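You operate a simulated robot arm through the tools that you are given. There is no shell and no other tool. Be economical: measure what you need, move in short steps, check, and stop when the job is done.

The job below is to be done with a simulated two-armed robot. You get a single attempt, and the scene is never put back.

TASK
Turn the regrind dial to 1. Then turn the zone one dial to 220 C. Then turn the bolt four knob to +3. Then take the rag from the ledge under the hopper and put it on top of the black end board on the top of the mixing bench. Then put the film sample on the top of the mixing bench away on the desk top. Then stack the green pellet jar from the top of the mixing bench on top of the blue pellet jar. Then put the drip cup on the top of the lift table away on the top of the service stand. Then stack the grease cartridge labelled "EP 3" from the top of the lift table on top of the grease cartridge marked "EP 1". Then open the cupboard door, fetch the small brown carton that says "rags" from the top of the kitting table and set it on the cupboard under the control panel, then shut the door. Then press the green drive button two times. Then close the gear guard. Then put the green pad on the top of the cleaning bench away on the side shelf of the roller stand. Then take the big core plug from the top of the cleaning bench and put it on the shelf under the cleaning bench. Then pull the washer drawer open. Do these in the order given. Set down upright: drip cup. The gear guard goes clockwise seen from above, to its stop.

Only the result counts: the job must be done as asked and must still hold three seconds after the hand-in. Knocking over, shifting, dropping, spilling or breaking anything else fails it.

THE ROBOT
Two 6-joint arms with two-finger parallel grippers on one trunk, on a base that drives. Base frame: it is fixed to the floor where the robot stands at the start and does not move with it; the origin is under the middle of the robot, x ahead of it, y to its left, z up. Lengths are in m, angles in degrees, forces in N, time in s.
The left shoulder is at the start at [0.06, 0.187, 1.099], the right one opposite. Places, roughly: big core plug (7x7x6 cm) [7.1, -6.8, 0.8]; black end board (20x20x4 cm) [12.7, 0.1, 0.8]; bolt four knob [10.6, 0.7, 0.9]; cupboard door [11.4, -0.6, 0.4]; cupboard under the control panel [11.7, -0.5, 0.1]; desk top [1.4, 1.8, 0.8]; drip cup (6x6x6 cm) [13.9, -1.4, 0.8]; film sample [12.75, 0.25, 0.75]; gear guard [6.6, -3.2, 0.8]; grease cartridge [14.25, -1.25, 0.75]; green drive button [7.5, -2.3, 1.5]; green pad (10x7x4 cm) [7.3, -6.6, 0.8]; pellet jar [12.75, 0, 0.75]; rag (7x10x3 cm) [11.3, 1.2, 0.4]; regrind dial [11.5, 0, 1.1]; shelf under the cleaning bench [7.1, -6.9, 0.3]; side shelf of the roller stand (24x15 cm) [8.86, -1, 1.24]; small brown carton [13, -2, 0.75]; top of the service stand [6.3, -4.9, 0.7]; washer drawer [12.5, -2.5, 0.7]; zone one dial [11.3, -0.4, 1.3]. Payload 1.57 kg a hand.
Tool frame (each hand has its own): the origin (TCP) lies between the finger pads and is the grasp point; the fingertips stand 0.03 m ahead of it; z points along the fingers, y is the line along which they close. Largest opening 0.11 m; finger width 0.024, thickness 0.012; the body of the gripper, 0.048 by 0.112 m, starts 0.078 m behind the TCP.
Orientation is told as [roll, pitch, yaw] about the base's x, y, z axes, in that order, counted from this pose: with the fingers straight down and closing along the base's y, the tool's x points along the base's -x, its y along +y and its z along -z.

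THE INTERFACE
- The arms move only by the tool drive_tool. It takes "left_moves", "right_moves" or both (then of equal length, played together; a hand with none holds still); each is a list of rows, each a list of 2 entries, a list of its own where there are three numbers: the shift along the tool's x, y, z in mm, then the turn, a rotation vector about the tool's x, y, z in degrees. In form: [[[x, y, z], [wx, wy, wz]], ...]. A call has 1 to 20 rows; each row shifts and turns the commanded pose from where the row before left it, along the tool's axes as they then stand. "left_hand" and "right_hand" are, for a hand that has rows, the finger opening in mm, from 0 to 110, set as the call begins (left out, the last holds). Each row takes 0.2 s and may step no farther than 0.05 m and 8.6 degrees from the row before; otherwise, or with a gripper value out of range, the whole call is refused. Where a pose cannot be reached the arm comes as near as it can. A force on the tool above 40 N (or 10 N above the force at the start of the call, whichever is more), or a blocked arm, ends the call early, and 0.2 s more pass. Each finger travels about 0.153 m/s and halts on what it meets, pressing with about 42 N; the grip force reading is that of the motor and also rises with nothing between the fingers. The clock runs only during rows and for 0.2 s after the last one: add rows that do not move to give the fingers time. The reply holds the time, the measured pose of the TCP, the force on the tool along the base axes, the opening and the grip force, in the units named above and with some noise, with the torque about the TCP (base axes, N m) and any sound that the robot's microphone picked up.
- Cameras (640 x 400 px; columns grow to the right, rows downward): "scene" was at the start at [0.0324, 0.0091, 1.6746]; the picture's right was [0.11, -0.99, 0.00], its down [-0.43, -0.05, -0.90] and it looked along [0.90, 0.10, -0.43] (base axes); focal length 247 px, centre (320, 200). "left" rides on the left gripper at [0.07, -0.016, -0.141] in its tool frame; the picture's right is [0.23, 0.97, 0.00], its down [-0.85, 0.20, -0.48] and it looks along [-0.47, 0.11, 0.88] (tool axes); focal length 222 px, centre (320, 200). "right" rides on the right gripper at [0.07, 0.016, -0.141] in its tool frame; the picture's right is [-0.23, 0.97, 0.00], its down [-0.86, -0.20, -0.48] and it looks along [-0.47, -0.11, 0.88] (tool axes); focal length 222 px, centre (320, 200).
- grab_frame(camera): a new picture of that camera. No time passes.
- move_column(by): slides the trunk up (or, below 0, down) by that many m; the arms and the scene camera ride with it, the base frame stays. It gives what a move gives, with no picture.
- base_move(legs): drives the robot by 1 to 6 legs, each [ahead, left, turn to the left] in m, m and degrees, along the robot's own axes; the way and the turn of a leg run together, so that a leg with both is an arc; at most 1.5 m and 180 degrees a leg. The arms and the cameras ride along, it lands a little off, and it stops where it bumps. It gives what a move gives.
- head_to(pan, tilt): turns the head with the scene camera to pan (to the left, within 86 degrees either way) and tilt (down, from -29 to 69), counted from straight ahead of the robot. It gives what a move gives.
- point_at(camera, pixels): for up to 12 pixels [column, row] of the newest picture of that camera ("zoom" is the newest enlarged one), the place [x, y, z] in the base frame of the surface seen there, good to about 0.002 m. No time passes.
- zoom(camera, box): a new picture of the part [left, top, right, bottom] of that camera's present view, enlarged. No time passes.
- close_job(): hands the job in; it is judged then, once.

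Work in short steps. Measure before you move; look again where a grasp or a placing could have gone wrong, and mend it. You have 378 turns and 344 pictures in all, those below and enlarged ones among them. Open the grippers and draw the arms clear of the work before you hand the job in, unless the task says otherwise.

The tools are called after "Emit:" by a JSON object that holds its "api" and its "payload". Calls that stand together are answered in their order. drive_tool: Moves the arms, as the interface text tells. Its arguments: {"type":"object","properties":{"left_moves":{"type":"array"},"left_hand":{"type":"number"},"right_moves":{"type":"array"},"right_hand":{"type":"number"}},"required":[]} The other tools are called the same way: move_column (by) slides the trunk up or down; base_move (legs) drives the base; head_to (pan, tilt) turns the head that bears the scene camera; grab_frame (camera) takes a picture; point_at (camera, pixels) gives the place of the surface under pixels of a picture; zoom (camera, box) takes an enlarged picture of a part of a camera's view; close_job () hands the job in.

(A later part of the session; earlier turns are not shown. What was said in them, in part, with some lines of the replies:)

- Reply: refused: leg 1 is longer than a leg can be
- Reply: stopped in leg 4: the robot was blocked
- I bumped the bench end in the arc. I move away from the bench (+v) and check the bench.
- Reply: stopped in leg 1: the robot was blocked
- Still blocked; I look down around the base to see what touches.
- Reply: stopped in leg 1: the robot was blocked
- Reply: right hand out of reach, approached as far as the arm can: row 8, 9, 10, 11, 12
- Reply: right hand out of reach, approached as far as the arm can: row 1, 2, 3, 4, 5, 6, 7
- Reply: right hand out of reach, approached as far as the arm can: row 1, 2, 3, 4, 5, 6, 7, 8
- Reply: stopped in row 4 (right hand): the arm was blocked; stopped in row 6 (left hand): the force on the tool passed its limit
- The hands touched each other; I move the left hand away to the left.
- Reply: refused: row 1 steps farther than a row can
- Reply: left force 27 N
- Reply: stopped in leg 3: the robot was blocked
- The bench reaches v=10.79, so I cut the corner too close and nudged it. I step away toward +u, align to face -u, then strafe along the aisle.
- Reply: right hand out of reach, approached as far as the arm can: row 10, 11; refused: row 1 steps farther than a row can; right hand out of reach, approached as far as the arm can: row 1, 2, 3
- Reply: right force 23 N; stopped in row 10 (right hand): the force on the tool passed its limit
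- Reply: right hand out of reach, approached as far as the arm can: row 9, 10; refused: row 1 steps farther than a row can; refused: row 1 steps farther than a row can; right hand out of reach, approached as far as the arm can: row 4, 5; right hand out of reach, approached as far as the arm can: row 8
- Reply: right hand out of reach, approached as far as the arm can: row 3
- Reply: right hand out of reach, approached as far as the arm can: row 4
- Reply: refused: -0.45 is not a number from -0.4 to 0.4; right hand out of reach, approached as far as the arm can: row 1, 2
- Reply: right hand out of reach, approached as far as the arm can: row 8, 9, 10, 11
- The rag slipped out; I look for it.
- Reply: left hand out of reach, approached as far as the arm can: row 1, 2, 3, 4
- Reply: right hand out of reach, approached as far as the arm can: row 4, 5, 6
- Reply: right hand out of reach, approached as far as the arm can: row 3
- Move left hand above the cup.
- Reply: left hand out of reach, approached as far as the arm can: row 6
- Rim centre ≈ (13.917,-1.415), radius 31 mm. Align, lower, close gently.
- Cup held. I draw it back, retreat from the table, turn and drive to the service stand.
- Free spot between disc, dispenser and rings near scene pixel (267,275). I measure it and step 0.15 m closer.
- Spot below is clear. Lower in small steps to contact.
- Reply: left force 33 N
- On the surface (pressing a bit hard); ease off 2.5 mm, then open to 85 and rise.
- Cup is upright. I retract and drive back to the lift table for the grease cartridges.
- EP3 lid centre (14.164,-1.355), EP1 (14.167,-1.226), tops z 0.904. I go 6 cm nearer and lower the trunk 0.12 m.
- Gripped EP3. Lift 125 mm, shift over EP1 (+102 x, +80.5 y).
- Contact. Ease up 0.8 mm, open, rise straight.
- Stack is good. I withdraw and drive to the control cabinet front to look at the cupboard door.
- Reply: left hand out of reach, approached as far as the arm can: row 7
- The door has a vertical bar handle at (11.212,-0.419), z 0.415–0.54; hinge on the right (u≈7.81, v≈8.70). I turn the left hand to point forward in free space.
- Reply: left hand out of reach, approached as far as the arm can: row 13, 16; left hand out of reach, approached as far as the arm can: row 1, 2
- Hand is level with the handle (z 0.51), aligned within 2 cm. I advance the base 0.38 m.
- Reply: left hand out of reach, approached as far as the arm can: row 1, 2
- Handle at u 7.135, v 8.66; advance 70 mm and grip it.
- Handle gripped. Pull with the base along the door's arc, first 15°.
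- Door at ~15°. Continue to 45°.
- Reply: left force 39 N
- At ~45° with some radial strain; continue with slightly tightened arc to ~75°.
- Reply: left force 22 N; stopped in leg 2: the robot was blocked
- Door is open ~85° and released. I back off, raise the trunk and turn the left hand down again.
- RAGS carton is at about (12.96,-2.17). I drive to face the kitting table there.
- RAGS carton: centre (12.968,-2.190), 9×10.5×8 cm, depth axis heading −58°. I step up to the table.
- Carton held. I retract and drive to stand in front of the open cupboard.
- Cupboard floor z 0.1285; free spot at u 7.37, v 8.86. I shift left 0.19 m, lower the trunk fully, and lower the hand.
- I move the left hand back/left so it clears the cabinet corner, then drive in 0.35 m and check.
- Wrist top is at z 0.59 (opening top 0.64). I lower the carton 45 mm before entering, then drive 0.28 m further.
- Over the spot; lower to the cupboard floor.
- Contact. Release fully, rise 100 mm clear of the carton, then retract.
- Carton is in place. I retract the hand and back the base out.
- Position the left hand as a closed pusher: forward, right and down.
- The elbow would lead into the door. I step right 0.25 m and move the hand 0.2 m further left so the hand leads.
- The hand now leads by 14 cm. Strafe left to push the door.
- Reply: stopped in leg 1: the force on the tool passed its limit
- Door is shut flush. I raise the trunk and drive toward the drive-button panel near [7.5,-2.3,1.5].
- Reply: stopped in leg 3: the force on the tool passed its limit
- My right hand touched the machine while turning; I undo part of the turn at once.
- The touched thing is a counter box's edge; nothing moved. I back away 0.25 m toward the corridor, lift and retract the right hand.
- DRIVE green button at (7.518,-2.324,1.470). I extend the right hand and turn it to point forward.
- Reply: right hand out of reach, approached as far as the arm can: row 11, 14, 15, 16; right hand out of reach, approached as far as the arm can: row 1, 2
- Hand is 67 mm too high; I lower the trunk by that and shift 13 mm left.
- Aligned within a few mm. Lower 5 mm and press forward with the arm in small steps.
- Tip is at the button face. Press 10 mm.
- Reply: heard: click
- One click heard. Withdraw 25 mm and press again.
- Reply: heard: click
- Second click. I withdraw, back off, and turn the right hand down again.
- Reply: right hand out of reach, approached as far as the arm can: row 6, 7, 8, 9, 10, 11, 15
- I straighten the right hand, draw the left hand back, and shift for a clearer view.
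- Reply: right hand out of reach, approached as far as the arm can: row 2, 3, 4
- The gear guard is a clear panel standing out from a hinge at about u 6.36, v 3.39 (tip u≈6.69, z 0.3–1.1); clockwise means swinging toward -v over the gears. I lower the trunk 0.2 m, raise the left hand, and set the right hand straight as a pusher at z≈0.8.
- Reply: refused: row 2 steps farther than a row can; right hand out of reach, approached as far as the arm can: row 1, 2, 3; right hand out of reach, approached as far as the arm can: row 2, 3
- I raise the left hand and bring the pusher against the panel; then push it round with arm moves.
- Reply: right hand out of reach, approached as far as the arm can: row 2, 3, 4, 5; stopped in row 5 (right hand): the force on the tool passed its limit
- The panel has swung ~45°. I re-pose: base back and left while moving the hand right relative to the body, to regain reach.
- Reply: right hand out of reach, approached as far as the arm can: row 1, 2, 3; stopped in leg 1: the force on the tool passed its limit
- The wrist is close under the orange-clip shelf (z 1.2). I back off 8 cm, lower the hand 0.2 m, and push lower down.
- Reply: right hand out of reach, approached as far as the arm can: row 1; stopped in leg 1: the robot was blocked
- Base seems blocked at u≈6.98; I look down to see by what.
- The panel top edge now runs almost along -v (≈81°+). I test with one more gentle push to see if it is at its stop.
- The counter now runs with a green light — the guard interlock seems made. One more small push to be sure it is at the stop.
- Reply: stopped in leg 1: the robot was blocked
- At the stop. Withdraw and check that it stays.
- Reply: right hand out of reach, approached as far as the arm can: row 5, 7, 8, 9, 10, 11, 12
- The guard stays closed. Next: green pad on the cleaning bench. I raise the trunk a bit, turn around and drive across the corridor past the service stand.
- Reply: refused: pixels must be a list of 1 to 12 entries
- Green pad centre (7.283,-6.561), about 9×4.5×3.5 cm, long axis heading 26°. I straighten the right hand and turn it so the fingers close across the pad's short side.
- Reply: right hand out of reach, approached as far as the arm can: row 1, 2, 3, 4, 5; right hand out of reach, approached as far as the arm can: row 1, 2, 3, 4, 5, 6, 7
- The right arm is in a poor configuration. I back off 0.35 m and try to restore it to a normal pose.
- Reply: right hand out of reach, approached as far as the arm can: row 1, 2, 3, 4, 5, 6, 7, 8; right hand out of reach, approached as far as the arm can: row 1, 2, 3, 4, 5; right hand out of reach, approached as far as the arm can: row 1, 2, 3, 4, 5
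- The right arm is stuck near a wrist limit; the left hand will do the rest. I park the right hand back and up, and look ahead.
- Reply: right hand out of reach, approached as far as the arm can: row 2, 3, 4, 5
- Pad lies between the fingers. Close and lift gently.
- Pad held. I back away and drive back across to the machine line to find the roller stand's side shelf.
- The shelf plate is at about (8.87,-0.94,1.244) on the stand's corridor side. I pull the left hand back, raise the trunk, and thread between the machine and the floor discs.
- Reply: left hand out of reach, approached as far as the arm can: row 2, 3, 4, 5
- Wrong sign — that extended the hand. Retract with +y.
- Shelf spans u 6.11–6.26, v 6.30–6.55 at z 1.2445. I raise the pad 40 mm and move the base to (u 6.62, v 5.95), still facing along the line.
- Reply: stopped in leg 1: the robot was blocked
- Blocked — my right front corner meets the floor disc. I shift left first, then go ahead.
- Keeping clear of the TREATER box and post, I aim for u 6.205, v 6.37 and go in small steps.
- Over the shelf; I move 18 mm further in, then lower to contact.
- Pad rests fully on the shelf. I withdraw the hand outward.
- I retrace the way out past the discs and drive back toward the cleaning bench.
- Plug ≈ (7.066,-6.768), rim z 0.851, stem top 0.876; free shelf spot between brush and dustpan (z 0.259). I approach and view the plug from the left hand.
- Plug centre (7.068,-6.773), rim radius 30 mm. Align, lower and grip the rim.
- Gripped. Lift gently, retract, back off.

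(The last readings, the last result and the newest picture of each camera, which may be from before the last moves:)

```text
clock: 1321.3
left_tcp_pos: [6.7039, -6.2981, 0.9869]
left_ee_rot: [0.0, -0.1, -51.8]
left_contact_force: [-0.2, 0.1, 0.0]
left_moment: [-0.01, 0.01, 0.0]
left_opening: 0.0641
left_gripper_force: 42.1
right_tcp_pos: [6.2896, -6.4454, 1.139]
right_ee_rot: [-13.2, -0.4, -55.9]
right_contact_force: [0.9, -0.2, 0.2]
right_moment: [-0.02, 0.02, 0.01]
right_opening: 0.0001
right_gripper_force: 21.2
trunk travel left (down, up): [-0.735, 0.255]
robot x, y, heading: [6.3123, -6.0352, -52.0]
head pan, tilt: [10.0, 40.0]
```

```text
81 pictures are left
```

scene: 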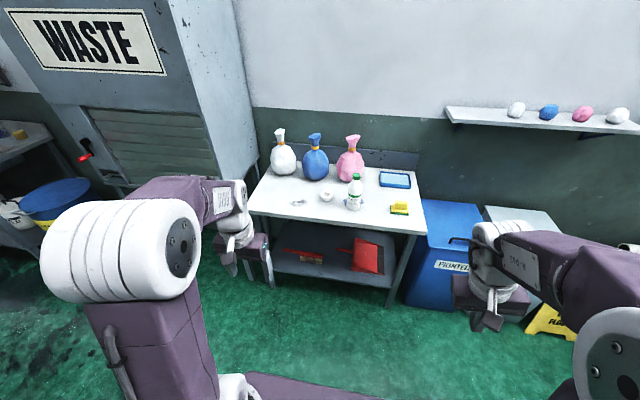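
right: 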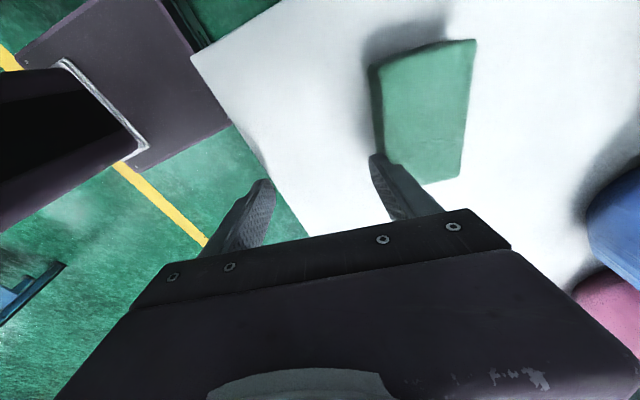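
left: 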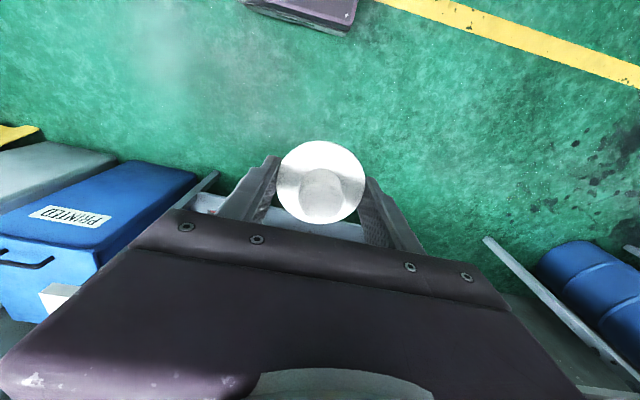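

Held. Lower the trunk 0.65 m and look at the lower shelf.

Emit:
{"api": "move_column", "payload": {"by": -0.4}}

Emit:
{"api": "move_column", "payload": {"by": -0.25}}

Emit:
{"api": "head_to", "payload": {"pan": 5, "tilt": 25}}

Emit:
{"api": "grab_frame", "payload": {"camera": "scene"}}

```text
clock: 1325.2
left_tcp_pos: [6.7017, -6.2999, 0.5865]
left_ee_rot: [0.0, -0.1, -51.9]
left_contact_force: [0.3, -0.5, 0.1]
left_moment: [0.04, -0.02, 0.01]
left_opening: 0.0642
left_gripper_force: 42.3
right_tcp_pos: [6.2894, -6.446, 0.7393]
right_ee_rot: [-13.2, -0.4, -55.8]
right_contact_force: [-0.3, -0.1, -1.0]
right_moment: [-0.04, 0.01, 0.0]
right_opening: 0.0001
right_gripper_force: 21.6
trunk travel left (down, up): [-0.335, 0.655]
robot x, y, heading: [6.3094, -6.0386, -52.1]
head pan, tilt: [10.0, 40.0]
```

```text
clock: 1327.8
left_tcp_pos: [6.7028, -6.3001, 0.3376]
left_ee_rot: [-0.1, -0.1, -51.7]
left_contact_force: [0.0, 0.2, -1.3]
left_moment: [-0.01, 0.03, 0.0]
left_opening: 0.0641
left_gripper_force: 42.1
right_tcp_pos: [6.2898, -6.4453, 0.49]
right_ee_rot: [-13.2, -0.4, -55.9]
right_contact_force: [0.4, 0.5, 0.8]
right_moment: [0.02, 0.03, -0.01]
right_opening: 0.0001
right_gripper_force: 21.1
trunk travel left (down, up): [-0.085, 0.905]
robot x, y, heading: [6.3141, -6.0354, -52.0]
head pan, tilt: [10.0, 40.0]
```

```text
clock: 1328.5
left_tcp_pos: [6.7025, -6.2998, 0.338]
left_ee_rot: [-0.1, -0.1, -51.8]
left_contact_force: [0.5, 0.1, -0.7]
left_moment: [-0.01, 0.03, 0.02]
left_opening: 0.064
left_gripper_force: 41.6
right_tcp_pos: [6.2894, -6.445, 0.4892]
right_ee_rot: [-13.2, -0.4, -55.8]
right_contact_force: [0.7, -0.2, 0.3]
right_moment: [-0.01, 0.0, 0.01]
right_opening: 0.0001
right_gripper_force: 21.3
trunk travel left (down, up): [-0.085, 0.905]
robot x, y, heading: [6.3111, -6.0374, -52.0]
head pan, tilt: [5.0, 25.0]
```

```text
80 pictures are left
```

scene: 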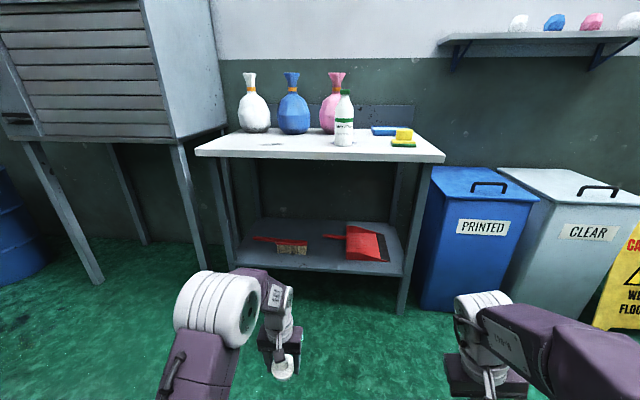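

Emit:
{"api": "zoom", "payload": {"camera": "scene", "box": [220, 200, 420, 320]}}

Emit:
{"api": "point_at", "payload": {"camera": "zoom", "pixels": [[310, 195], [310, 180], [330, 200], [290, 210], [250, 195], [390, 190], [350, 110], [200, 130], [310, 225], [270, 170]]}}

```text
3.20 times, centred on (320, 260) of scene
```

zoom: 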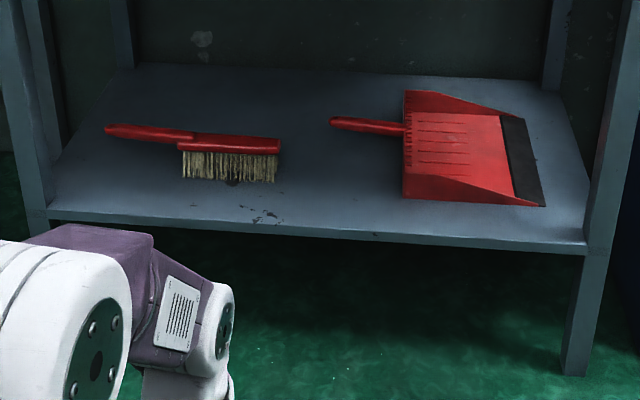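

```text
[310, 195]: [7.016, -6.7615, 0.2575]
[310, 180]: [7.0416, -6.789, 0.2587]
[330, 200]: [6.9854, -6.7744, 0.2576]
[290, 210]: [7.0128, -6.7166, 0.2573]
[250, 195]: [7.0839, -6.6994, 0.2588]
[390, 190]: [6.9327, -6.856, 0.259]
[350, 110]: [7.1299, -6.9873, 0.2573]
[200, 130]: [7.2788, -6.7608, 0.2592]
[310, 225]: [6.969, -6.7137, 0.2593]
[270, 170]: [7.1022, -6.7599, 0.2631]
```

Free spot ≈ (7.005,-6.805). I drive 0.5 m in and extend the arm under the bench.

Emit:
{"api": "base_move", "payload": {"legs": [[0.3, -0.06, -0.5], [0.2, 0, 0]]}}

Emit:
{"api": "grab_frame", "payload": {"camera": "scene"}}

```text
clock: 1331.8
left_tcp_pos: [6.9585, -6.7349, 0.3374]
left_ee_rot: [-0.1, -0.1, -52.3]
left_contact_force: [-0.4, 0.2, -1.4]
left_moment: [-0.02, 0.01, -0.02]
left_opening: 0.0638
left_gripper_force: 42.3
right_tcp_pos: [6.5431, -6.8758, 0.4891]
right_ee_rot: [-13.2, -0.4, -56.3]
right_contact_force: [0.2, 0.1, 0.2]
right_moment: [0.02, 0.0, 0.01]
right_opening: 0.0003
right_gripper_force: 21.6
trunk travel left (down, up): [-0.085, 0.905]
robot x, y, heading: [6.5682, -6.4687, -52.5]
head pan, tilt: [5.0, 25.0]
```

```text
78 pictures are left
```

scene: 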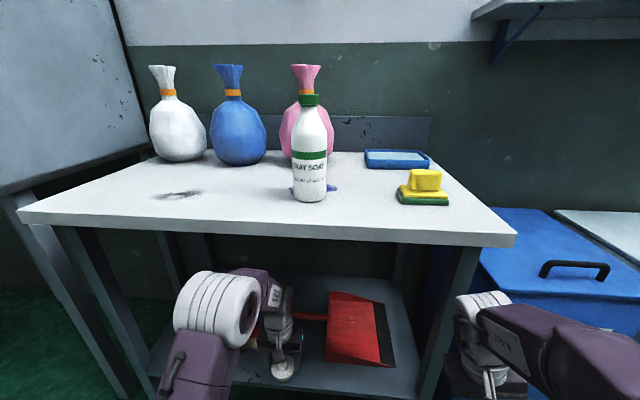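

Emit:
{"api": "drive_tool", "payload": {"left_moves": [[[-21, 0, 0], [0, 0, 0]], [[-21, 0, 0], [0, 0, 0]], [[-21, 0, 0], [0, 0, 0]], [[-21, 0, 0], [0, 0, 0]], [[0, 0, 15], [0, 0, 0]], [[0, 0, 12], [0, 0, 0]]]}}

Emit:
{"api": "grab_frame", "payload": {"camera": "left"}}

Emit:
{"api": "grab_frame", "payload": {"camera": "scene"}}

```text
clock: 1333.2
left_tcp_pos: [7.0091, -6.8016, 0.311]
left_ee_rot: [0.0, -0.1, -52.3]
left_contact_force: [1.0, -0.4, -0.6]
left_moment: [0.02, 0.04, 0.01]
left_opening: 0.0638
left_gripper_force: 42.0
right_tcp_pos: [6.5442, -6.8756, 0.487]
right_ee_rot: [-13.2, -0.4, -56.4]
right_contact_force: [-0.1, -1.0, 0.4]
right_moment: [-0.02, -0.03, -0.01]
right_opening: 0.0
right_gripper_force: 21.4
trunk travel left (down, up): [-0.085, 0.905]
robot x, y, heading: [6.5674, -6.4676, -52.3]
head pan, tilt: [5.0, 25.0]
```

```text
77 pictures are left
```

left: 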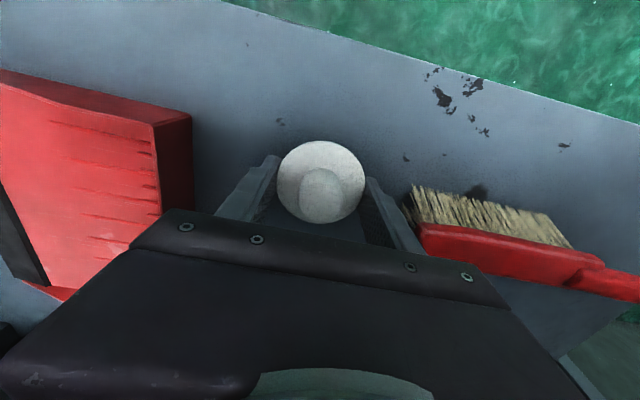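

```text
76 pictures are left
```

scene: 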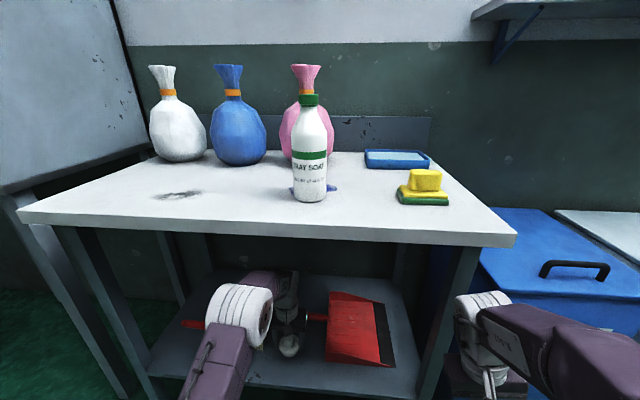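

The brush is close to the left finger; I shift 15 mm away from it, then lower to contact.

Emit:
{"api": "drive_tool", "payload": {"left_moves": [[[5, -15, 0], [0, 0, 0]], [[0, 0, 6], [0, 0, 0]], [[0, 0, 3], [0, 0, 0]], [[0, 0, 0], [0, 0, 0]]]}}

Emit:
{"api": "drive_tool", "payload": {"left_moves": [[[0, 0, 1.5], [0, 0, 0]], [[0, 0, 1.5], [0, 0, 0]], [[0, 0, 0], [0, 0, 0]]]}}

Emit:
{"api": "grab_frame", "payload": {"camera": "left"}}

```text
clock: 1334.2
left_tcp_pos: [6.9942, -6.8055, 0.3018]
left_ee_rot: [-0.1, -0.1, -52.2]
left_contact_force: [-0.2, 0.2, -0.5]
left_moment: [0.03, 0.0, 0.05]
left_opening: 0.0639
left_gripper_force: 41.7
right_tcp_pos: [6.5445, -6.8759, 0.4886]
right_ee_rot: [-13.2, -0.5, -56.4]
right_contact_force: [-0.7, 0.4, -0.8]
right_moment: [0.03, -0.01, 0.01]
right_opening: 0.0001
right_gripper_force: 21.2
trunk travel left (down, up): [-0.085, 0.905]
robot x, y, heading: [6.5686, -6.4665, -52.5]
head pan, tilt: [5.0, 25.0]
```

```text
clock: 1335.0
left_tcp_pos: [6.9946, -6.8062, 0.3]
left_ee_rot: [0.0, -0.1, -52.3]
left_contact_force: [0.2, 1.5, 5.6]
left_moment: [0.01, 0.06, -0.03]
left_opening: 0.064
left_gripper_force: 42.3
right_tcp_pos: [6.5442, -6.8767, 0.4897]
right_ee_rot: [-13.2, -0.5, -56.4]
right_contact_force: [0.1, 0.7, 0.3]
right_moment: [0.01, -0.01, 0.01]
right_opening: 0.0002
right_gripper_force: 20.9
trunk travel left (down, up): [-0.085, 0.905]
robot x, y, heading: [6.5672, -6.467, -52.1]
head pan, tilt: [5.0, 25.0]
```

```text
75 pictures are left
```

left: 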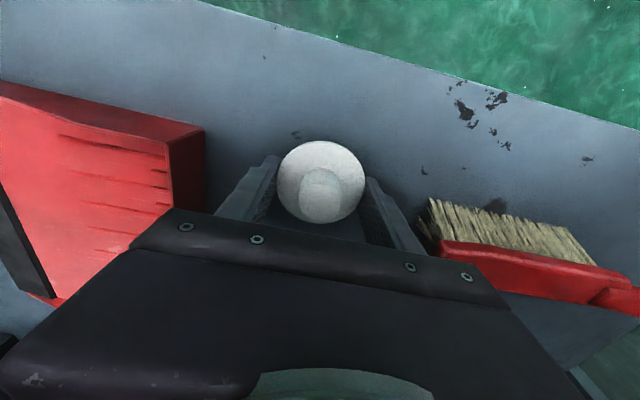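

Contact. Open to 84 mm, rise 60 mm and withdraw.

Emit:
{"api": "drive_tool", "payload": {"left_moves": [[[0, 0, 0], [0, 0, 0]], [[0, 0, 0], [0, 0, 0]]], "left_hand": 84}}

Emit:
{"api": "drive_tool", "payload": {"left_moves": [[[0, 0, -15], [0, 0, 0]], [[0, 0, -20], [0, 0, 0]], [[0, 0, -25], [0, 0, 0]], [[0, 0, -10], [0, 0, 0]]]}}

Emit:
{"api": "grab_frame", "payload": {"camera": "left"}}

```text
clock: 1335.6
left_tcp_pos: [6.9957, -6.8062, 0.2994]
left_ee_rot: [0.0, -0.2, -52.4]
left_contact_force: [0.0, 0.4, 0.4]
left_moment: [-0.02, -0.03, -0.02]
left_opening: 0.0842
left_gripper_force: 0.1
right_tcp_pos: [6.5443, -6.8769, 0.4893]
right_ee_rot: [-13.2, -0.4, -56.5]
right_contact_force: [0.5, -0.3, 0.2]
right_moment: [0.01, 0.03, -0.02]
right_opening: 0.0001
right_gripper_force: 21.5
trunk travel left (down, up): [-0.085, 0.905]
robot x, y, heading: [6.5691, -6.467, -52.3]
head pan, tilt: [5.0, 25.0]
```

```text
clock: 1336.6
left_tcp_pos: [6.9951, -6.8071, 0.3678]
left_ee_rot: [0.0, -0.1, -52.3]
left_contact_force: [0.1, -0.4, 0.6]
left_moment: [0.0, -0.01, 0.0]
left_opening: 0.0838
left_gripper_force: 0.0
right_tcp_pos: [6.5445, -6.8762, 0.4891]
right_ee_rot: [-13.2, -0.4, -56.4]
right_contact_force: [0.3, -0.4, 0.4]
right_moment: [0.0, -0.04, 0.01]
right_opening: 0.0
right_gripper_force: 21.6
trunk travel left (down, up): [-0.085, 0.905]
robot x, y, heading: [6.5659, -6.4685, -52.7]
head pan, tilt: [5.0, 25.0]
```

```text
74 pictures are left
```

left: 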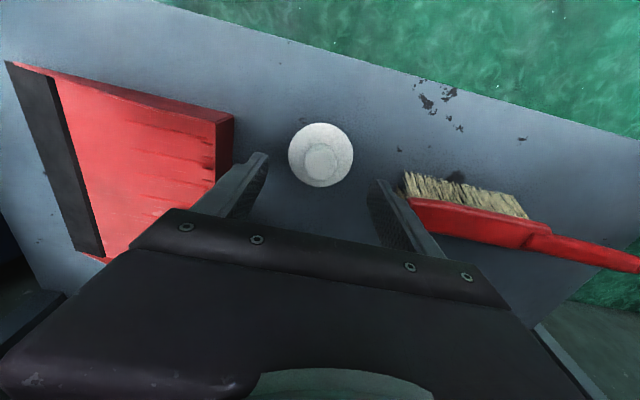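

Plug stands on the lower shelf. I withdraw, raise the trunk and drive to the washer.

Emit:
{"api": "drive_tool", "payload": {"left_moves": [[[22, 0, 0], [0, 0, 0]], [[25, 0, 0], [0, 0, 0]], [[30, 0, 0], [0, 0, 0]], [[30, 0, 0], [0, 0, 0]]]}}

Emit:
{"api": "base_move", "payload": {"legs": [[-0.55, 0, 0]]}}

Emit:
{"api": "move_column", "payload": {"by": 0.4}}

Emit:
{"api": "base_move", "payload": {"legs": [[0, 0, 89.9], [1.5, 0, 0], [1.5, 0, 0], [1.5, 0, 0], [1.5, 0, 0], [0.9, 0, 0]]}}

Emit:
{"api": "head_to", "payload": {"pan": -75, "tilt": 25}}

Emit:
{"api": "grab_frame", "payload": {"camera": "scene"}}

```text
clock: 1337.6
left_tcp_pos: [6.9279, -6.7218, 0.368]
left_ee_rot: [0.0, -0.1, -52.3]
left_contact_force: [-0.2, -0.6, 1.0]
left_moment: [0.05, -0.01, -0.03]
left_opening: 0.084
left_gripper_force: 0.0
right_tcp_pos: [6.5433, -6.8757, 0.49]
right_ee_rot: [-13.2, -0.4, -56.4]
right_contact_force: [0.8, -0.1, -0.3]
right_moment: [-0.03, -0.02, 0.03]
right_opening: 0.0
right_gripper_force: 21.4
trunk travel left (down, up): [-0.085, 0.905]
robot x, y, heading: [6.5659, -6.4665, -52.4]
head pan, tilt: [5.0, 25.0]
```

```text
clock: 1340.7
left_tcp_pos: [6.5942, -6.2869, 0.3687]
left_ee_rot: [0.0, -0.1, -52.4]
left_contact_force: [-0.5, 0.1, 0.2]
left_moment: [0.02, 0.01, -0.03]
left_opening: 0.0841
left_gripper_force: 0.0
right_tcp_pos: [6.2097, -6.4406, 0.4884]
right_ee_rot: [-13.2, -0.3, -56.4]
right_contact_force: [-0.1, 0.1, -1.0]
right_moment: [-0.02, -0.02, 0.01]
right_opening: 0.0
right_gripper_force: 21.9
trunk travel left (down, up): [-0.085, 0.905]
robot x, y, heading: [6.2355, -6.032, -52.4]
head pan, tilt: [5.0, 25.0]
```

```text
clock: 1344.6
left_tcp_pos: [6.5937, -6.2868, 0.768]
left_ee_rot: [-0.1, -0.1, -52.4]
left_contact_force: [-1.0, 0.3, -0.1]
left_moment: [-0.01, 0.04, -0.02]
left_opening: 0.0841
left_gripper_force: 0.0
right_tcp_pos: [6.2099, -6.4406, 0.8886]
right_ee_rot: [-13.2, -0.4, -56.4]
right_contact_force: [-0.2, 0.2, 0.7]
right_moment: [-0.02, 0.02, 0.01]
right_opening: 0.0
right_gripper_force: 21.6
trunk travel left (down, up): [-0.485, 0.505]
robot x, y, heading: [6.2325, -6.0324, -52.5]
head pan, tilt: [5.0, 25.0]
```

```text
clock: 1381.2
left_tcp_pos: [11.9027, -1.4214, 0.7678]
left_ee_rot: [0.0, -0.1, 38.0]
left_contact_force: [-0.7, 0.0, 0.7]
left_moment: [-0.02, -0.03, 0.01]
left_opening: 0.0842
left_gripper_force: 0.0
right_tcp_pos: [12.059, -1.8048, 0.8881]
right_ee_rot: [-13.2, -0.4, 33.9]
right_contact_force: [0.2, 0.3, -0.5]
right_moment: [-0.02, 0.01, -0.01]
right_opening: 0.0001
right_gripper_force: 21.2
trunk travel left (down, up): [-0.485, 0.505]
robot x, y, heading: [11.6512, -1.7797, 37.7]
head pan, tilt: [5.0, 25.0]
```

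```text
clock: 1382.7
left_tcp_pos: [11.9034, -1.4224, 0.7698]
left_ee_rot: [0.0, -0.1, 38.0]
left_contact_force: [0.9, -0.7, -0.4]
left_moment: [0.02, 0.01, 0.01]
left_opening: 0.0841
left_gripper_force: 0.2
right_tcp_pos: [12.0594, -1.8052, 0.8889]
right_ee_rot: [-13.1, -0.5, 33.9]
right_contact_force: [-0.2, -0.4, 1.0]
right_moment: [-0.01, 0.02, 0.0]
right_opening: 0.0001
right_gripper_force: 21.7
trunk travel left (down, up): [-0.485, 0.505]
robot x, y, heading: [11.6523, -1.7822, 37.8]
head pan, tilt: [-75.0, 25.0]
```

```text
73 pictures are left
```

scene: 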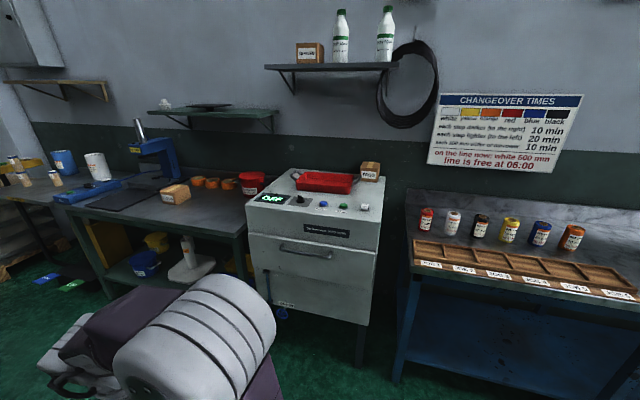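

Emit:
{"api": "zoom", "payload": {"camera": "scene", "box": [235, 160, 395, 330]}}

Emit:
{"api": "point_at", "payload": {"camera": "scene", "pixels": [[282, 243], [305, 252], [328, 253], [305, 245], [305, 258], [250, 235], [372, 250], [268, 300], [362, 322], [305, 222], [360, 180]]}}

```text
2.35 times, centred on (315, 245) of scene
```

zoom: 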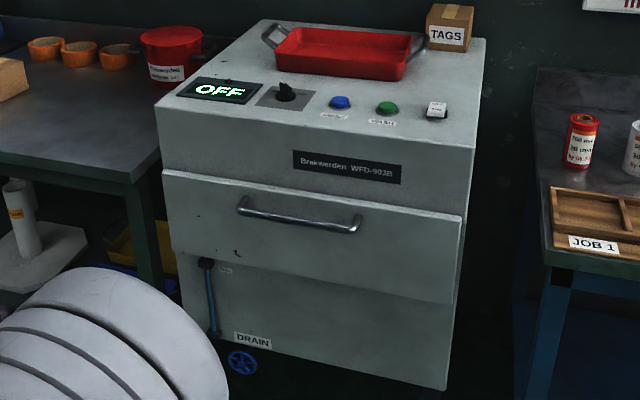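

```text
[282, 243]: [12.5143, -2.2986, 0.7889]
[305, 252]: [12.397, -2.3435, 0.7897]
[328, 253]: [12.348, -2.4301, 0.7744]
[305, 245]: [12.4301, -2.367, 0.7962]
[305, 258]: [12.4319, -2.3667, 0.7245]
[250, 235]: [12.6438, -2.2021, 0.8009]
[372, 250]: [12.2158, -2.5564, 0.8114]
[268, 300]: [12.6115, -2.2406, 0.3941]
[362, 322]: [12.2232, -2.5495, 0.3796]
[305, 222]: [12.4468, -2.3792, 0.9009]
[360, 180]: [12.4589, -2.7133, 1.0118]
```

Emit:
{"api": "point_at", "payload": {"camera": "zoom", "pixels": [[245, 211], [260, 214], [280, 217], [300, 220], [320, 223], [340, 227], [357, 229], [300, 212], [300, 235], [240, 200], [362, 215]]}}

```text
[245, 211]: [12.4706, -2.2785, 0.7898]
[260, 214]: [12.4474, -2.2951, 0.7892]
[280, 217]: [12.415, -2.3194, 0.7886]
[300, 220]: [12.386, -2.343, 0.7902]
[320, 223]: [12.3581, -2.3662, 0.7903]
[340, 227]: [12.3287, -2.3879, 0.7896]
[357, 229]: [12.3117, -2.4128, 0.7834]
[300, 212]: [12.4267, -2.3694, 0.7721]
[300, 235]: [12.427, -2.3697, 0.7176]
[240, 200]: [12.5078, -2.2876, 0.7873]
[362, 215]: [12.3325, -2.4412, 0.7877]
```

The drawer has a horizontal bar handle (centre (12.397,-2.335), z 0.79, stand-off 4 cm). I turn to face −v and point the left hand left, as I did for the regrind dial.

Emit:
{"api": "base_move", "payload": {"legs": [[0, 0, 179.7]]}}

Emit:
{"api": "drive_tool", "payload": {"left_moves": [[[0, 0, 0], [-8.2, 0, 0]], [[0, 0, 0], [-8.2, 0, 0]], [[0, 0, 0], [-8.2, 0, 0]], [[0, 0, 0], [-8.2, 0, 0]], [[0, 0, 0], [-8.2, 0, 0]], [[0, 0, 0], [-8.2, 0, 0]], [[0, 0, 0], [-8.2, 0, 0]], [[0, 0, 0], [-8.2, 0, 0]], [[0, 0, 0], [-8.2, 0, 0]], [[0, 0, 0], [-8.2, 0, 0]], [[0, 0, 0], [-8, 0, 0]]], "left_hand": 60}}

Emit:
{"api": "grab_frame", "payload": {"camera": "left"}}

```text
clock: 1390.5
left_tcp_pos: [11.3984, -2.141, 0.7683]
left_ee_rot: [0.1, -0.1, -142.4]
left_contact_force: [-0.5, -0.3, 0.6]
left_moment: [-0.02, -0.03, 0.03]
left_opening: 0.0841
left_gripper_force: 0.1
right_tcp_pos: [11.2432, -1.7567, 0.8887]
right_ee_rot: [-13.2, -0.4, -146.6]
right_contact_force: [-1.0, -0.6, -0.6]
right_moment: [0.01, -0.01, -0.02]
right_opening: 0.0
right_gripper_force: 21.4
trunk travel left (down, up): [-0.485, 0.505]
robot x, y, heading: [11.6505, -1.7835, -142.6]
head pan, tilt: [-75.0, 25.0]
```

```text
clock: 1392.8
left_tcp_pos: [11.397, -2.1418, 0.7686]
left_ee_rot: [90.0, -0.2, -142.6]
left_contact_force: [0.7, -0.3, -0.1]
left_moment: [0.0, 0.05, 0.04]
left_opening: 0.0598
left_gripper_force: 0.0
right_tcp_pos: [11.2446, -1.7573, 0.8886]
right_ee_rot: [-13.2, -0.4, -146.5]
right_contact_force: [-0.5, 0.0, 0.2]
right_moment: [0.0, 0.04, 0.02]
right_opening: 0.0001
right_gripper_force: 21.2
trunk travel left (down, up): [-0.485, 0.505]
robot x, y, heading: [11.6503, -1.7834, -142.5]
head pan, tilt: [-75.0, 25.0]
```

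```text
71 pictures are left
```

left: 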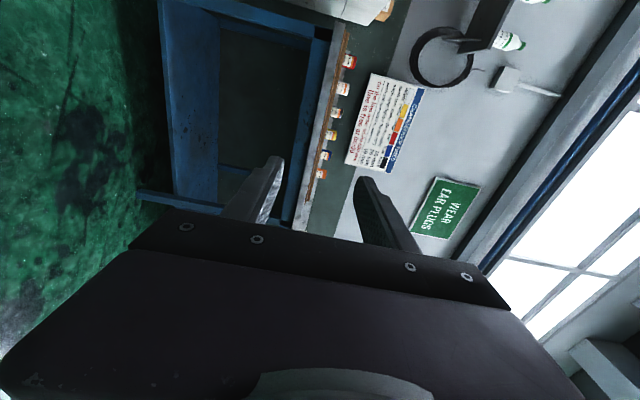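

Orientation is right. I raise the hand 21 mm, back up 0.68 m, then strafe left toward the handle.

Emit:
{"api": "drive_tool", "payload": {"left_moves": [[[0, 21, 0], [0, 0, 0]], [[0, 0, 0], [0, 0, 0]]]}}

Emit:
{"api": "base_move", "payload": {"legs": [[-0.68, 0, 0], [0, 0.55, 0]]}}

Emit:
{"api": "grab_frame", "payload": {"camera": "left"}}

Emit:
{"api": "head_to", "payload": {"pan": 40, "tilt": 30}}

Emit:
{"api": "grab_frame", "payload": {"camera": "scene"}}

```text
clock: 1393.5
left_tcp_pos: [11.3979, -2.1415, 0.7878]
left_ee_rot: [90.1, 0.0, -142.5]
left_contact_force: [0.8, 0.3, 0.0]
left_moment: [-0.03, -0.02, -0.02]
left_opening: 0.06
left_gripper_force: 0.0
right_tcp_pos: [11.2435, -1.7563, 0.8877]
right_ee_rot: [-13.2, -0.5, -146.5]
right_contact_force: [-0.8, -0.3, -0.1]
right_moment: [0.03, 0.02, 0.01]
right_opening: 0.0001
right_gripper_force: 21.7
trunk travel left (down, up): [-0.485, 0.505]
robot x, y, heading: [11.648, -1.7834, -142.7]
head pan, tilt: [-75.0, 25.0]
```

```text
clock: 1400.0
left_tcp_pos: [12.2693, -2.1705, 0.7884]
left_ee_rot: [90.0, -0.1, -142.4]
left_contact_force: [0.1, -0.5, -0.3]
left_moment: [0.0, 0.01, -0.01]
left_opening: 0.0602
left_gripper_force: 0.0
right_tcp_pos: [12.1171, -1.7851, 0.8888]
right_ee_rot: [-13.3, -0.4, -146.5]
right_contact_force: [-0.8, -0.9, 0.7]
right_moment: [0.02, 0.01, 0.02]
right_opening: 0.0
right_gripper_force: 21.2
trunk travel left (down, up): [-0.485, 0.505]
robot x, y, heading: [12.5234, -1.8117, -142.6]
head pan, tilt: [-75.0, 25.0]
```

```text
70 pictures are left
```

left: 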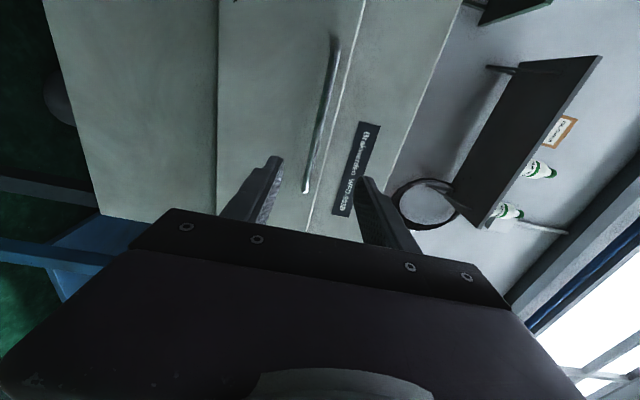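

```text
clock: 1401.9
left_tcp_pos: [12.2677, -2.1714, 0.7891]
left_ee_rot: [89.9, 0.0, -142.4]
left_contact_force: [0.1, 0.0, -0.7]
left_moment: [-0.01, 0.0, 0.02]
left_opening: 0.06
left_gripper_force: 0.1
right_tcp_pos: [12.1141, -1.7857, 0.8893]
right_ee_rot: [-13.1, -0.4, -146.5]
right_contact_force: [0.2, -0.5, 0.5]
right_moment: [-0.04, 0.02, 0.01]
right_opening: 0.0
right_gripper_force: 21.2
trunk travel left (down, up): [-0.485, 0.505]
robot x, y, heading: [12.5215, -1.8124, -142.8]
head pan, tilt: [40.0, 30.0]
```

```text
69 pictures are left
```

scene: 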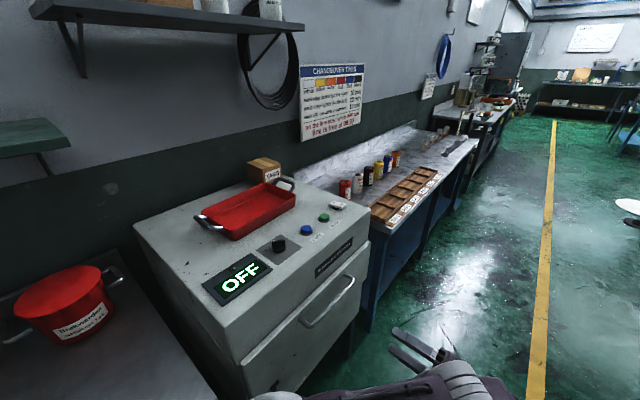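

Aligned with the handle. Strafe left 0.19 m.

Emit:
{"api": "base_move", "payload": {"legs": [[0, 0.17, 0]]}}

Emit:
{"api": "grab_frame", "payload": {"camera": "left"}}

Emit:
{"api": "point_at", "payload": {"camera": "left", "pixels": [[318, 150], [325, 110], [335, 60], [250, 120], [310, 185]]}}

```text
clock: 1403.6
left_tcp_pos: [12.3709, -2.3028, 0.7897]
left_ee_rot: [90.3, 0.0, -142.5]
left_contact_force: [0.6, 0.5, -0.8]
left_moment: [0.0, -0.01, -0.02]
left_opening: 0.0599
left_gripper_force: 0.1
right_tcp_pos: [12.2164, -1.9172, 0.8869]
right_ee_rot: [-13.0, -0.4, -146.5]
right_contact_force: [0.2, 0.8, -0.5]
right_moment: [0.03, -0.03, -0.01]
right_opening: 0.0001
right_gripper_force: 21.5
trunk travel left (down, up): [-0.485, 0.505]
robot x, y, heading: [12.6233, -1.9431, -142.7]
head pan, tilt: [40.0, 30.0]
stopped in leg 1: the robot was blocked; the commanded pose is now the measured one
```

```text
68 pictures are left
```

left: 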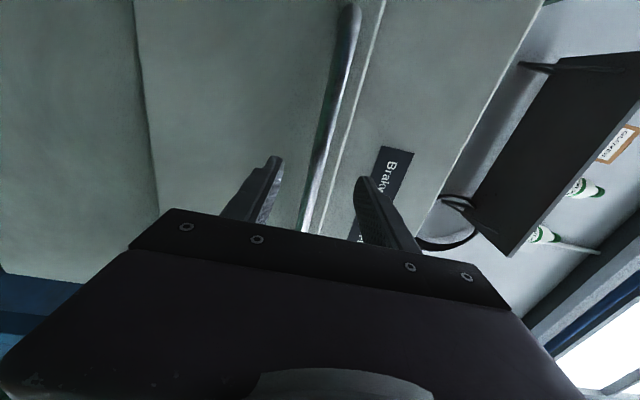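

```text
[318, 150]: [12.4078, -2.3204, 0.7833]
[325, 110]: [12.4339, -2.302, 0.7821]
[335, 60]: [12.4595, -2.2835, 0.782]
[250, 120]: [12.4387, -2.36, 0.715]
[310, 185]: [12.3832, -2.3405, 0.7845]
```

The base met the table leg line; I ease back 1 cm and reach the last 45 mm with the arm.

Emit:
{"api": "base_move", "payload": {"legs": [[0, -0.015, 0]]}}

Emit:
{"api": "drive_tool", "payload": {"left_moves": [[[0, -3, 20], [0, 0, 0]], [[0, 0, 20], [0, 0, 0]], [[0, 0, 12], [0, 0, 0]]]}}

Emit:
{"api": "grab_frame", "payload": {"camera": "left"}}

```text
clock: 1404.3
left_tcp_pos: [12.3641, -2.2943, 0.7877]
left_ee_rot: [90.0, -0.1, -142.4]
left_contact_force: [0.3, 0.0, -0.6]
left_moment: [0.01, -0.02, -0.03]
left_opening: 0.0604
left_gripper_force: 0.1
right_tcp_pos: [12.21, -1.9087, 0.8896]
right_ee_rot: [-13.2, -0.6, -146.6]
right_contact_force: [-0.9, -0.2, 0.4]
right_moment: [-0.03, -0.02, -0.02]
right_opening: 0.0004
right_gripper_force: 21.3
trunk travel left (down, up): [-0.485, 0.505]
robot x, y, heading: [12.6143, -1.9333, -142.6]
head pan, tilt: [40.0, 30.0]
```

```text
clock: 1405.1
left_tcp_pos: [12.395, -2.3355, 0.7853]
left_ee_rot: [90.0, -0.1, -142.5]
left_contact_force: [-0.8, -0.5, 0.7]
left_moment: [0.01, 0.0, 0.01]
left_opening: 0.06
left_gripper_force: 0.0
right_tcp_pos: [12.2082, -1.9097, 0.8884]
right_ee_rot: [-13.2, -0.4, -146.5]
right_contact_force: [-0.6, 0.4, 1.1]
right_moment: [-0.01, 0.01, 0.01]
right_opening: 0.0001
right_gripper_force: 21.1
trunk travel left (down, up): [-0.485, 0.505]
robot x, y, heading: [12.6164, -1.9331, -142.8]
head pan, tilt: [40.0, 30.0]
```

```text
67 pictures are left
```

left: 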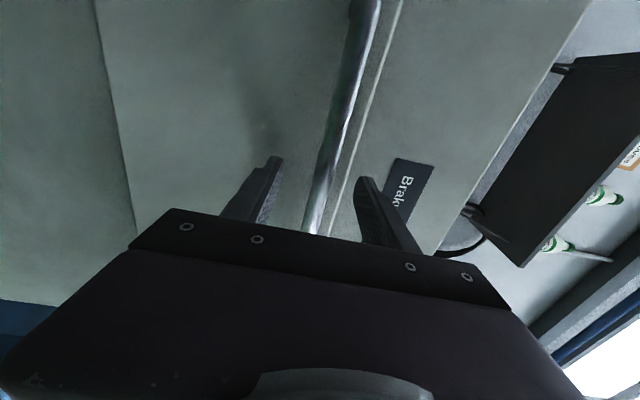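

Bar is between the fingers at the TCP. Close and pull by strafing right.

Emit:
{"api": "drive_tool", "payload": {"left_moves": [[[0, 2, 0], [0, 0, 0]], [[0, 0, 0], [0, 0, 0]], [[0, 0, 0], [0, 0, 0]]], "left_hand": 0}}

Emit:
{"api": "base_move", "payload": {"legs": [[0, -0.08, 0], [0, -0.1, 0]]}}

Emit:
{"api": "grab_frame", "payload": {"camera": "scene"}}

```text
clock: 1405.9
left_tcp_pos: [12.3964, -2.3359, 0.7839]
left_ee_rot: [89.8, 0.0, -142.4]
left_contact_force: [3.6, 10.4, -29.1]
left_moment: [-0.04, 0.26, -0.47]
left_opening: 0.0139
left_gripper_force: 30.3
right_tcp_pos: [12.2079, -1.9094, 0.8876]
right_ee_rot: [-13.3, -0.3, -146.5]
right_contact_force: [-0.4, -0.5, 0.2]
right_moment: [0.01, -0.02, -0.01]
right_opening: 0.0003
right_gripper_force: 21.4
trunk travel left (down, up): [-0.485, 0.505]
robot x, y, heading: [12.6206, -1.9345, -142.6]
head pan, tilt: [40.0, 30.0]
```

```text
clock: 1408.0
left_tcp_pos: [12.2846, -2.1904, 0.7851]
left_ee_rot: [89.5, 0.0, -142.5]
left_contact_force: [-2.4, -1.9, -0.2]
left_moment: [0.1, -0.03, 0.52]
left_opening: 0.0136
left_gripper_force: 30.2
right_tcp_pos: [12.0978, -1.7644, 0.8896]
right_ee_rot: [-13.4, -0.5, -146.5]
right_contact_force: [0.0, -0.5, 0.2]
right_moment: [-0.01, -0.05, 0.01]
right_opening: 0.0
right_gripper_force: 21.3
trunk travel left (down, up): [-0.485, 0.505]
robot x, y, heading: [12.5051, -1.7899, -142.6]
head pan, tilt: [40.0, 30.0]
stopped in leg 2: the force on the tool passed its limit (the readings are from after the stop); the commanded pose is now the measured one
```

```text
66 pictures are left
```

scene: 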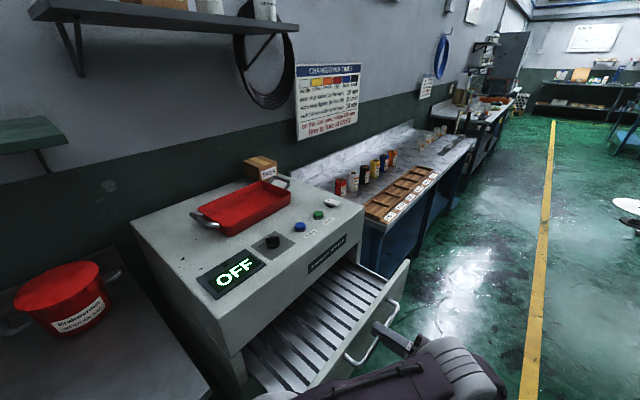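

The drawer is out ~18 cm and a force limit came up. One more pull to see if it is at its stop.

Emit:
{"api": "base_move", "payload": {"legs": [[0, -0.06, 0]]}}

Emit:
{"api": "grab_frame", "payload": {"camera": "scene"}}

```text
clock: 1408.9
left_tcp_pos: [12.2483, -2.1428, 0.7851]
left_ee_rot: [89.5, 0.0, -142.3]
left_contact_force: [-2.2, -3.1, -0.1]
left_moment: [0.04, 0.19, -0.52]
left_opening: 0.0136
left_gripper_force: 30.3
right_tcp_pos: [12.0605, -1.7169, 0.8878]
right_ee_rot: [-13.2, -0.4, -146.5]
right_contact_force: [-0.1, 0.3, 0.1]
right_moment: [-0.01, -0.04, -0.02]
right_opening: 0.0002
right_gripper_force: 21.6
trunk travel left (down, up): [-0.485, 0.505]
robot x, y, heading: [12.47, -1.7365, -142.6]
head pan, tilt: [40.0, 30.0]
```

```text
65 pictures are left
```

scene: 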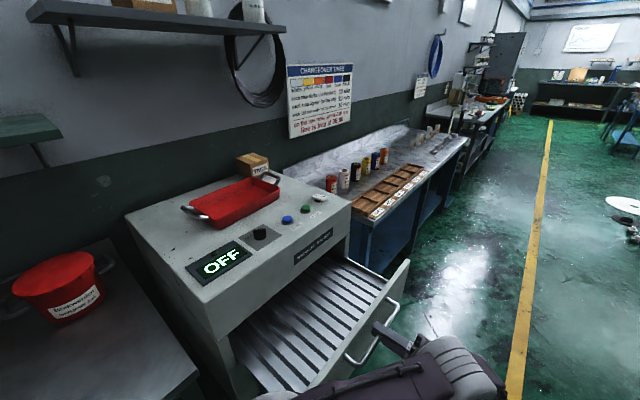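

It moved another 6 cm; continue in small pulls until it stops.

Emit:
{"api": "base_move", "payload": {"legs": [[0, -0.06, 0], [0, -0.06, 0]]}}

Emit:
{"api": "grab_frame", "payload": {"camera": "scene"}}

```text
clock: 1410.5
left_tcp_pos: [12.1761, -2.0493, 0.7851]
left_ee_rot: [89.6, 0.0, -142.3]
left_contact_force: [-1.1, -2.6, 0.2]
left_moment: [0.04, 0.16, -0.43]
left_opening: 0.0138
left_gripper_force: 30.6
right_tcp_pos: [11.989, -1.6211, 0.8892]
right_ee_rot: [-13.3, -0.5, -146.4]
right_contact_force: [0.1, 0.0, 0.2]
right_moment: [0.02, -0.03, 0.03]
right_opening: 0.0
right_gripper_force: 21.6
trunk travel left (down, up): [-0.485, 0.505]
robot x, y, heading: [12.3926, -1.6478, -142.6]
head pan, tilt: [40.0, 30.0]
```

```text
64 pictures are left
```

scene: 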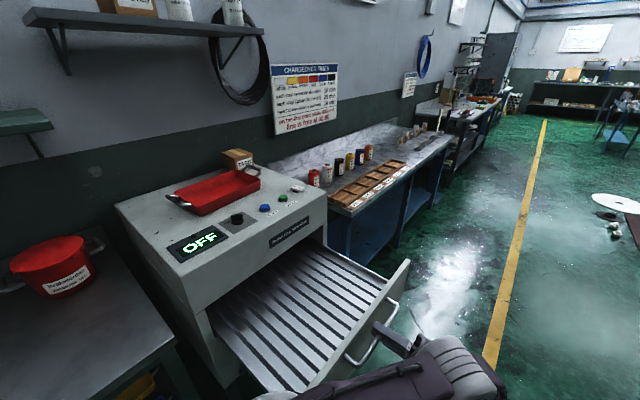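

Emit:
{"api": "base_move", "payload": {"legs": [[0, -0.05, 0]]}}

Emit:
{"api": "base_move", "payload": {"legs": [[0, -0.05, 0]]}}

Emit:
{"api": "grab_frame", "payload": {"camera": "scene"}}

```text
clock: 1411.4
left_tcp_pos: [12.1454, -2.009, 0.7843]
left_ee_rot: [89.5, 0.0, -142.4]
left_contact_force: [1.0, -0.5, 1.0]
left_moment: [0.13, 0.16, -0.45]
left_opening: 0.0136
left_gripper_force: 30.5
right_tcp_pos: [11.9586, -1.5816, 0.8893]
right_ee_rot: [-13.2, -0.5, -146.4]
right_contact_force: [-0.5, -0.4, 0.3]
right_moment: [0.0, -0.01, 0.03]
right_opening: 0.0
right_gripper_force: 21.0
trunk travel left (down, up): [-0.485, 0.505]
robot x, y, heading: [12.3649, -1.6064, -142.5]
head pan, tilt: [40.0, 30.0]
```

```text
clock: 1412.3
left_tcp_pos: [12.1332, -1.9901, 0.7849]
left_ee_rot: [89.7, 0.1, -141.8]
left_contact_force: [0.8, 3.6, -3.4]
left_moment: [-0.08, 0.1, -0.12]
left_opening: 0.0138
left_gripper_force: 29.8
right_tcp_pos: [11.9429, -1.5624, 0.8888]
right_ee_rot: [-13.3, -0.7, -146.3]
right_contact_force: [0.6, 0.6, 0.8]
right_moment: [0.03, 0.02, 0.04]
right_opening: 0.0
right_gripper_force: 21.5
trunk travel left (down, up): [-0.485, 0.505]
robot x, y, heading: [12.3521, -1.5874, -142.4]
head pan, tilt: [40.0, 30.0]
stopped in leg 1: the force on the tool passed its limit (the readings are from after the stop); the commanded pose is now the measured one
```

```text
63 pictures are left
```

scene: 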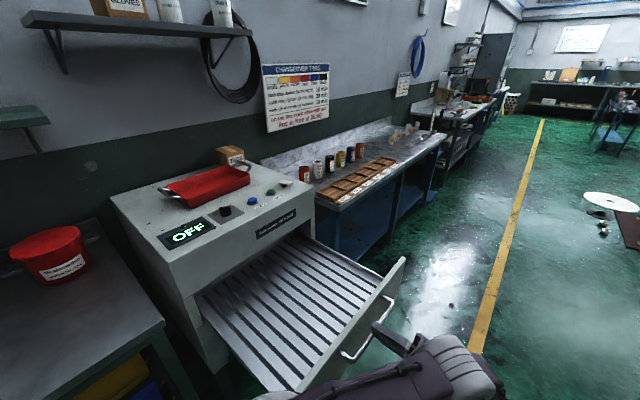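

Now at its stop (~43 cm out). Release and withdraw the hand.

Emit:
{"api": "drive_tool", "payload": {"left_moves": [[[0, 0, 0], [0, 0, 0]], [[0, 0, 0], [0, 0, 0]]], "left_hand": 70}}

Emit:
{"api": "base_move", "payload": {"legs": [[0, -0.25, 0]]}}

Emit:
{"api": "grab_frame", "payload": {"camera": "scene"}}

```text
clock: 1412.9
left_tcp_pos: [12.1326, -1.9913, 0.7861]
left_ee_rot: [89.7, 0.0, -141.9]
left_contact_force: [-0.3, -0.1, -0.2]
left_moment: [0.0, 0.02, -0.04]
left_opening: 0.07
left_gripper_force: 0.0
right_tcp_pos: [11.9435, -1.5626, 0.8879]
right_ee_rot: [-13.4, -0.6, -146.3]
right_contact_force: [0.5, -0.4, 1.0]
right_moment: [-0.01, 0.03, 0.0]
right_opening: 0.0002
right_gripper_force: 21.1
trunk travel left (down, up): [-0.485, 0.505]
robot x, y, heading: [12.3522, -1.5864, -142.6]
head pan, tilt: [40.0, 30.0]
```

```text
clock: 1414.7
left_tcp_pos: [11.9808, -1.7944, 0.7863]
left_ee_rot: [89.8, 0.1, -141.6]
left_contact_force: [-0.2, 0.4, 0.5]
left_moment: [0.0, -0.02, -0.01]
left_opening: 0.07
left_gripper_force: 0.1
right_tcp_pos: [11.7897, -1.3673, 0.889]
right_ee_rot: [-13.2, -0.5, -146.2]
right_contact_force: [1.0, 0.5, -0.8]
right_moment: [-0.01, -0.02, 0.01]
right_opening: 0.0003
right_gripper_force: 20.8
trunk travel left (down, up): [-0.485, 0.505]
robot x, y, heading: [12.1964, -1.3916, -142.2]
head pan, tilt: [40.0, 30.0]
```

```text
62 pictures are left
```

scene: 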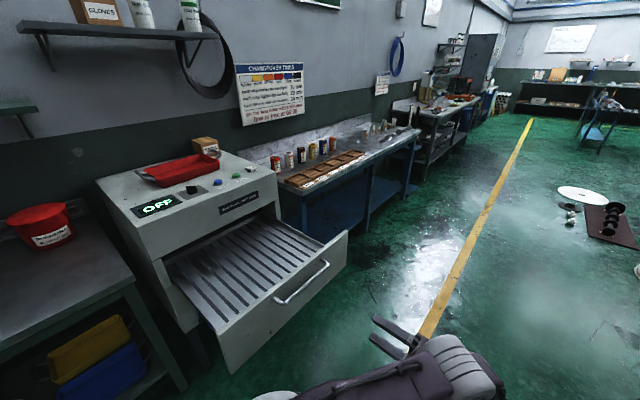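

The drawer stays open. I open the right gripper, move clear, and take a last look around.

Emit:
{"api": "drive_tool", "payload": {"left_moves": [[[0, 0, -30], [0, 0, 0]], [[0, 0, 0], [0, 0, 0]], [[0, 0, 0], [0, 0, 0]]], "right_moves": [[[0, 0, 0], [0, 0, 0]], [[0, 0, 0], [0, 0, 0]], [[0, 0, 0], [0, 0, 0]]], "left_hand": 100, "right_hand": 100}}

Emit:
{"api": "head_to", "payload": {"pan": -80, "tilt": 15}}

Emit:
{"api": "grab_frame", "payload": {"camera": "scene"}}

```text
clock: 1415.5
left_tcp_pos: [11.9627, -1.7703, 0.7863]
left_ee_rot: [89.7, 0.1, -141.6]
left_contact_force: [-0.6, -0.5, -0.1]
left_moment: [0.02, 0.02, 0.02]
left_opening: 0.1
left_gripper_force: 0.0
right_tcp_pos: [11.79, -1.3656, 0.8896]
right_ee_rot: [-13.4, -0.5, -146.1]
right_contact_force: [-0.4, 0.5, -0.3]
right_moment: [-0.02, 0.03, -0.01]
right_opening: 0.1002
right_gripper_force: 0.1
trunk travel left (down, up): [-0.485, 0.505]
robot x, y, heading: [12.2019, -1.392, -142.2]
head pan, tilt: [40.0, 30.0]
```

```text
clock: 1417.5
left_tcp_pos: [11.964, -1.7697, 0.7872]
left_ee_rot: [89.7, 0.1, -141.7]
left_contact_force: [-1.0, 0.8, 0.0]
left_moment: [0.02, -0.01, -0.05]
left_opening: 0.1
left_gripper_force: 0.1
right_tcp_pos: [11.7919, -1.3664, 0.8889]
right_ee_rot: [-13.3, -0.5, -146.2]
right_contact_force: [-0.2, 0.5, 0.3]
right_moment: [0.0, -0.03, 0.01]
right_opening: 0.0999
right_gripper_force: 0.0
trunk travel left (down, up): [-0.485, 0.505]
robot x, y, heading: [12.2031, -1.3874, -142.3]
head pan, tilt: [-80.0, 15.0]
```

```text
61 pictures are left
```

scene: 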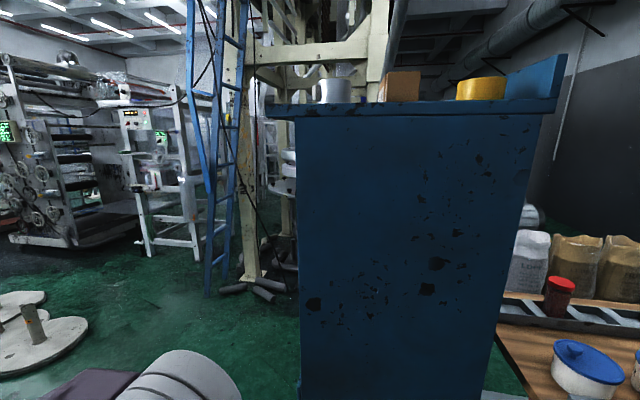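

Emit:
{"api": "zoom", "payload": {"camera": "scene", "box": [110, 90, 220, 250]}}

```text
2.50 times, centred on (165, 170) of scene
```

zoom: 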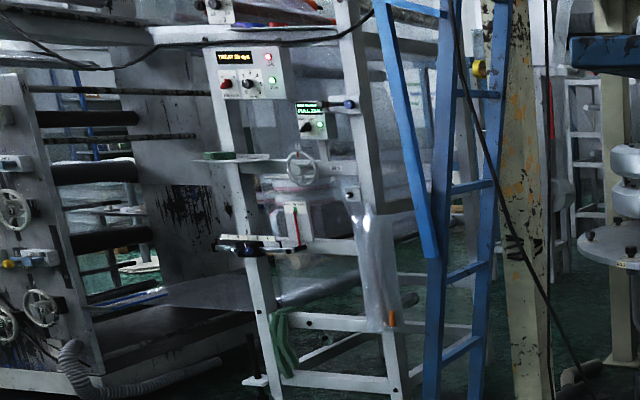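

The green pad sits on the side shelf at zoom (220,155), and every step of the list is done. I hand in.

Emit:
{"api": "close_job", "payload": {}}

```text
The job is handed in.
```

I did all fourteen steps in the order given and handed the job in; the result of the judging was not shown to me.

- **Checks:** I confirmed each step by picture, display reading or sound when I did it. At the end I looked again only at the green pad and the washer drawer.
- **Bumps:** I bumped the end of the mixing bench twice while driving. I also brushed a length-counter box near the gear guard, and touched one of the flat discs on the floor by the roller stand. I saw nothing fall, but I could not rule out that the disc shifted slightly.
- **Rag:** it slipped from the gripper on the first lift and stayed on the ledge; the second grip held.
- **Running counter:** the machine's length counter started running as the gear guard reached its stop. I left it running.
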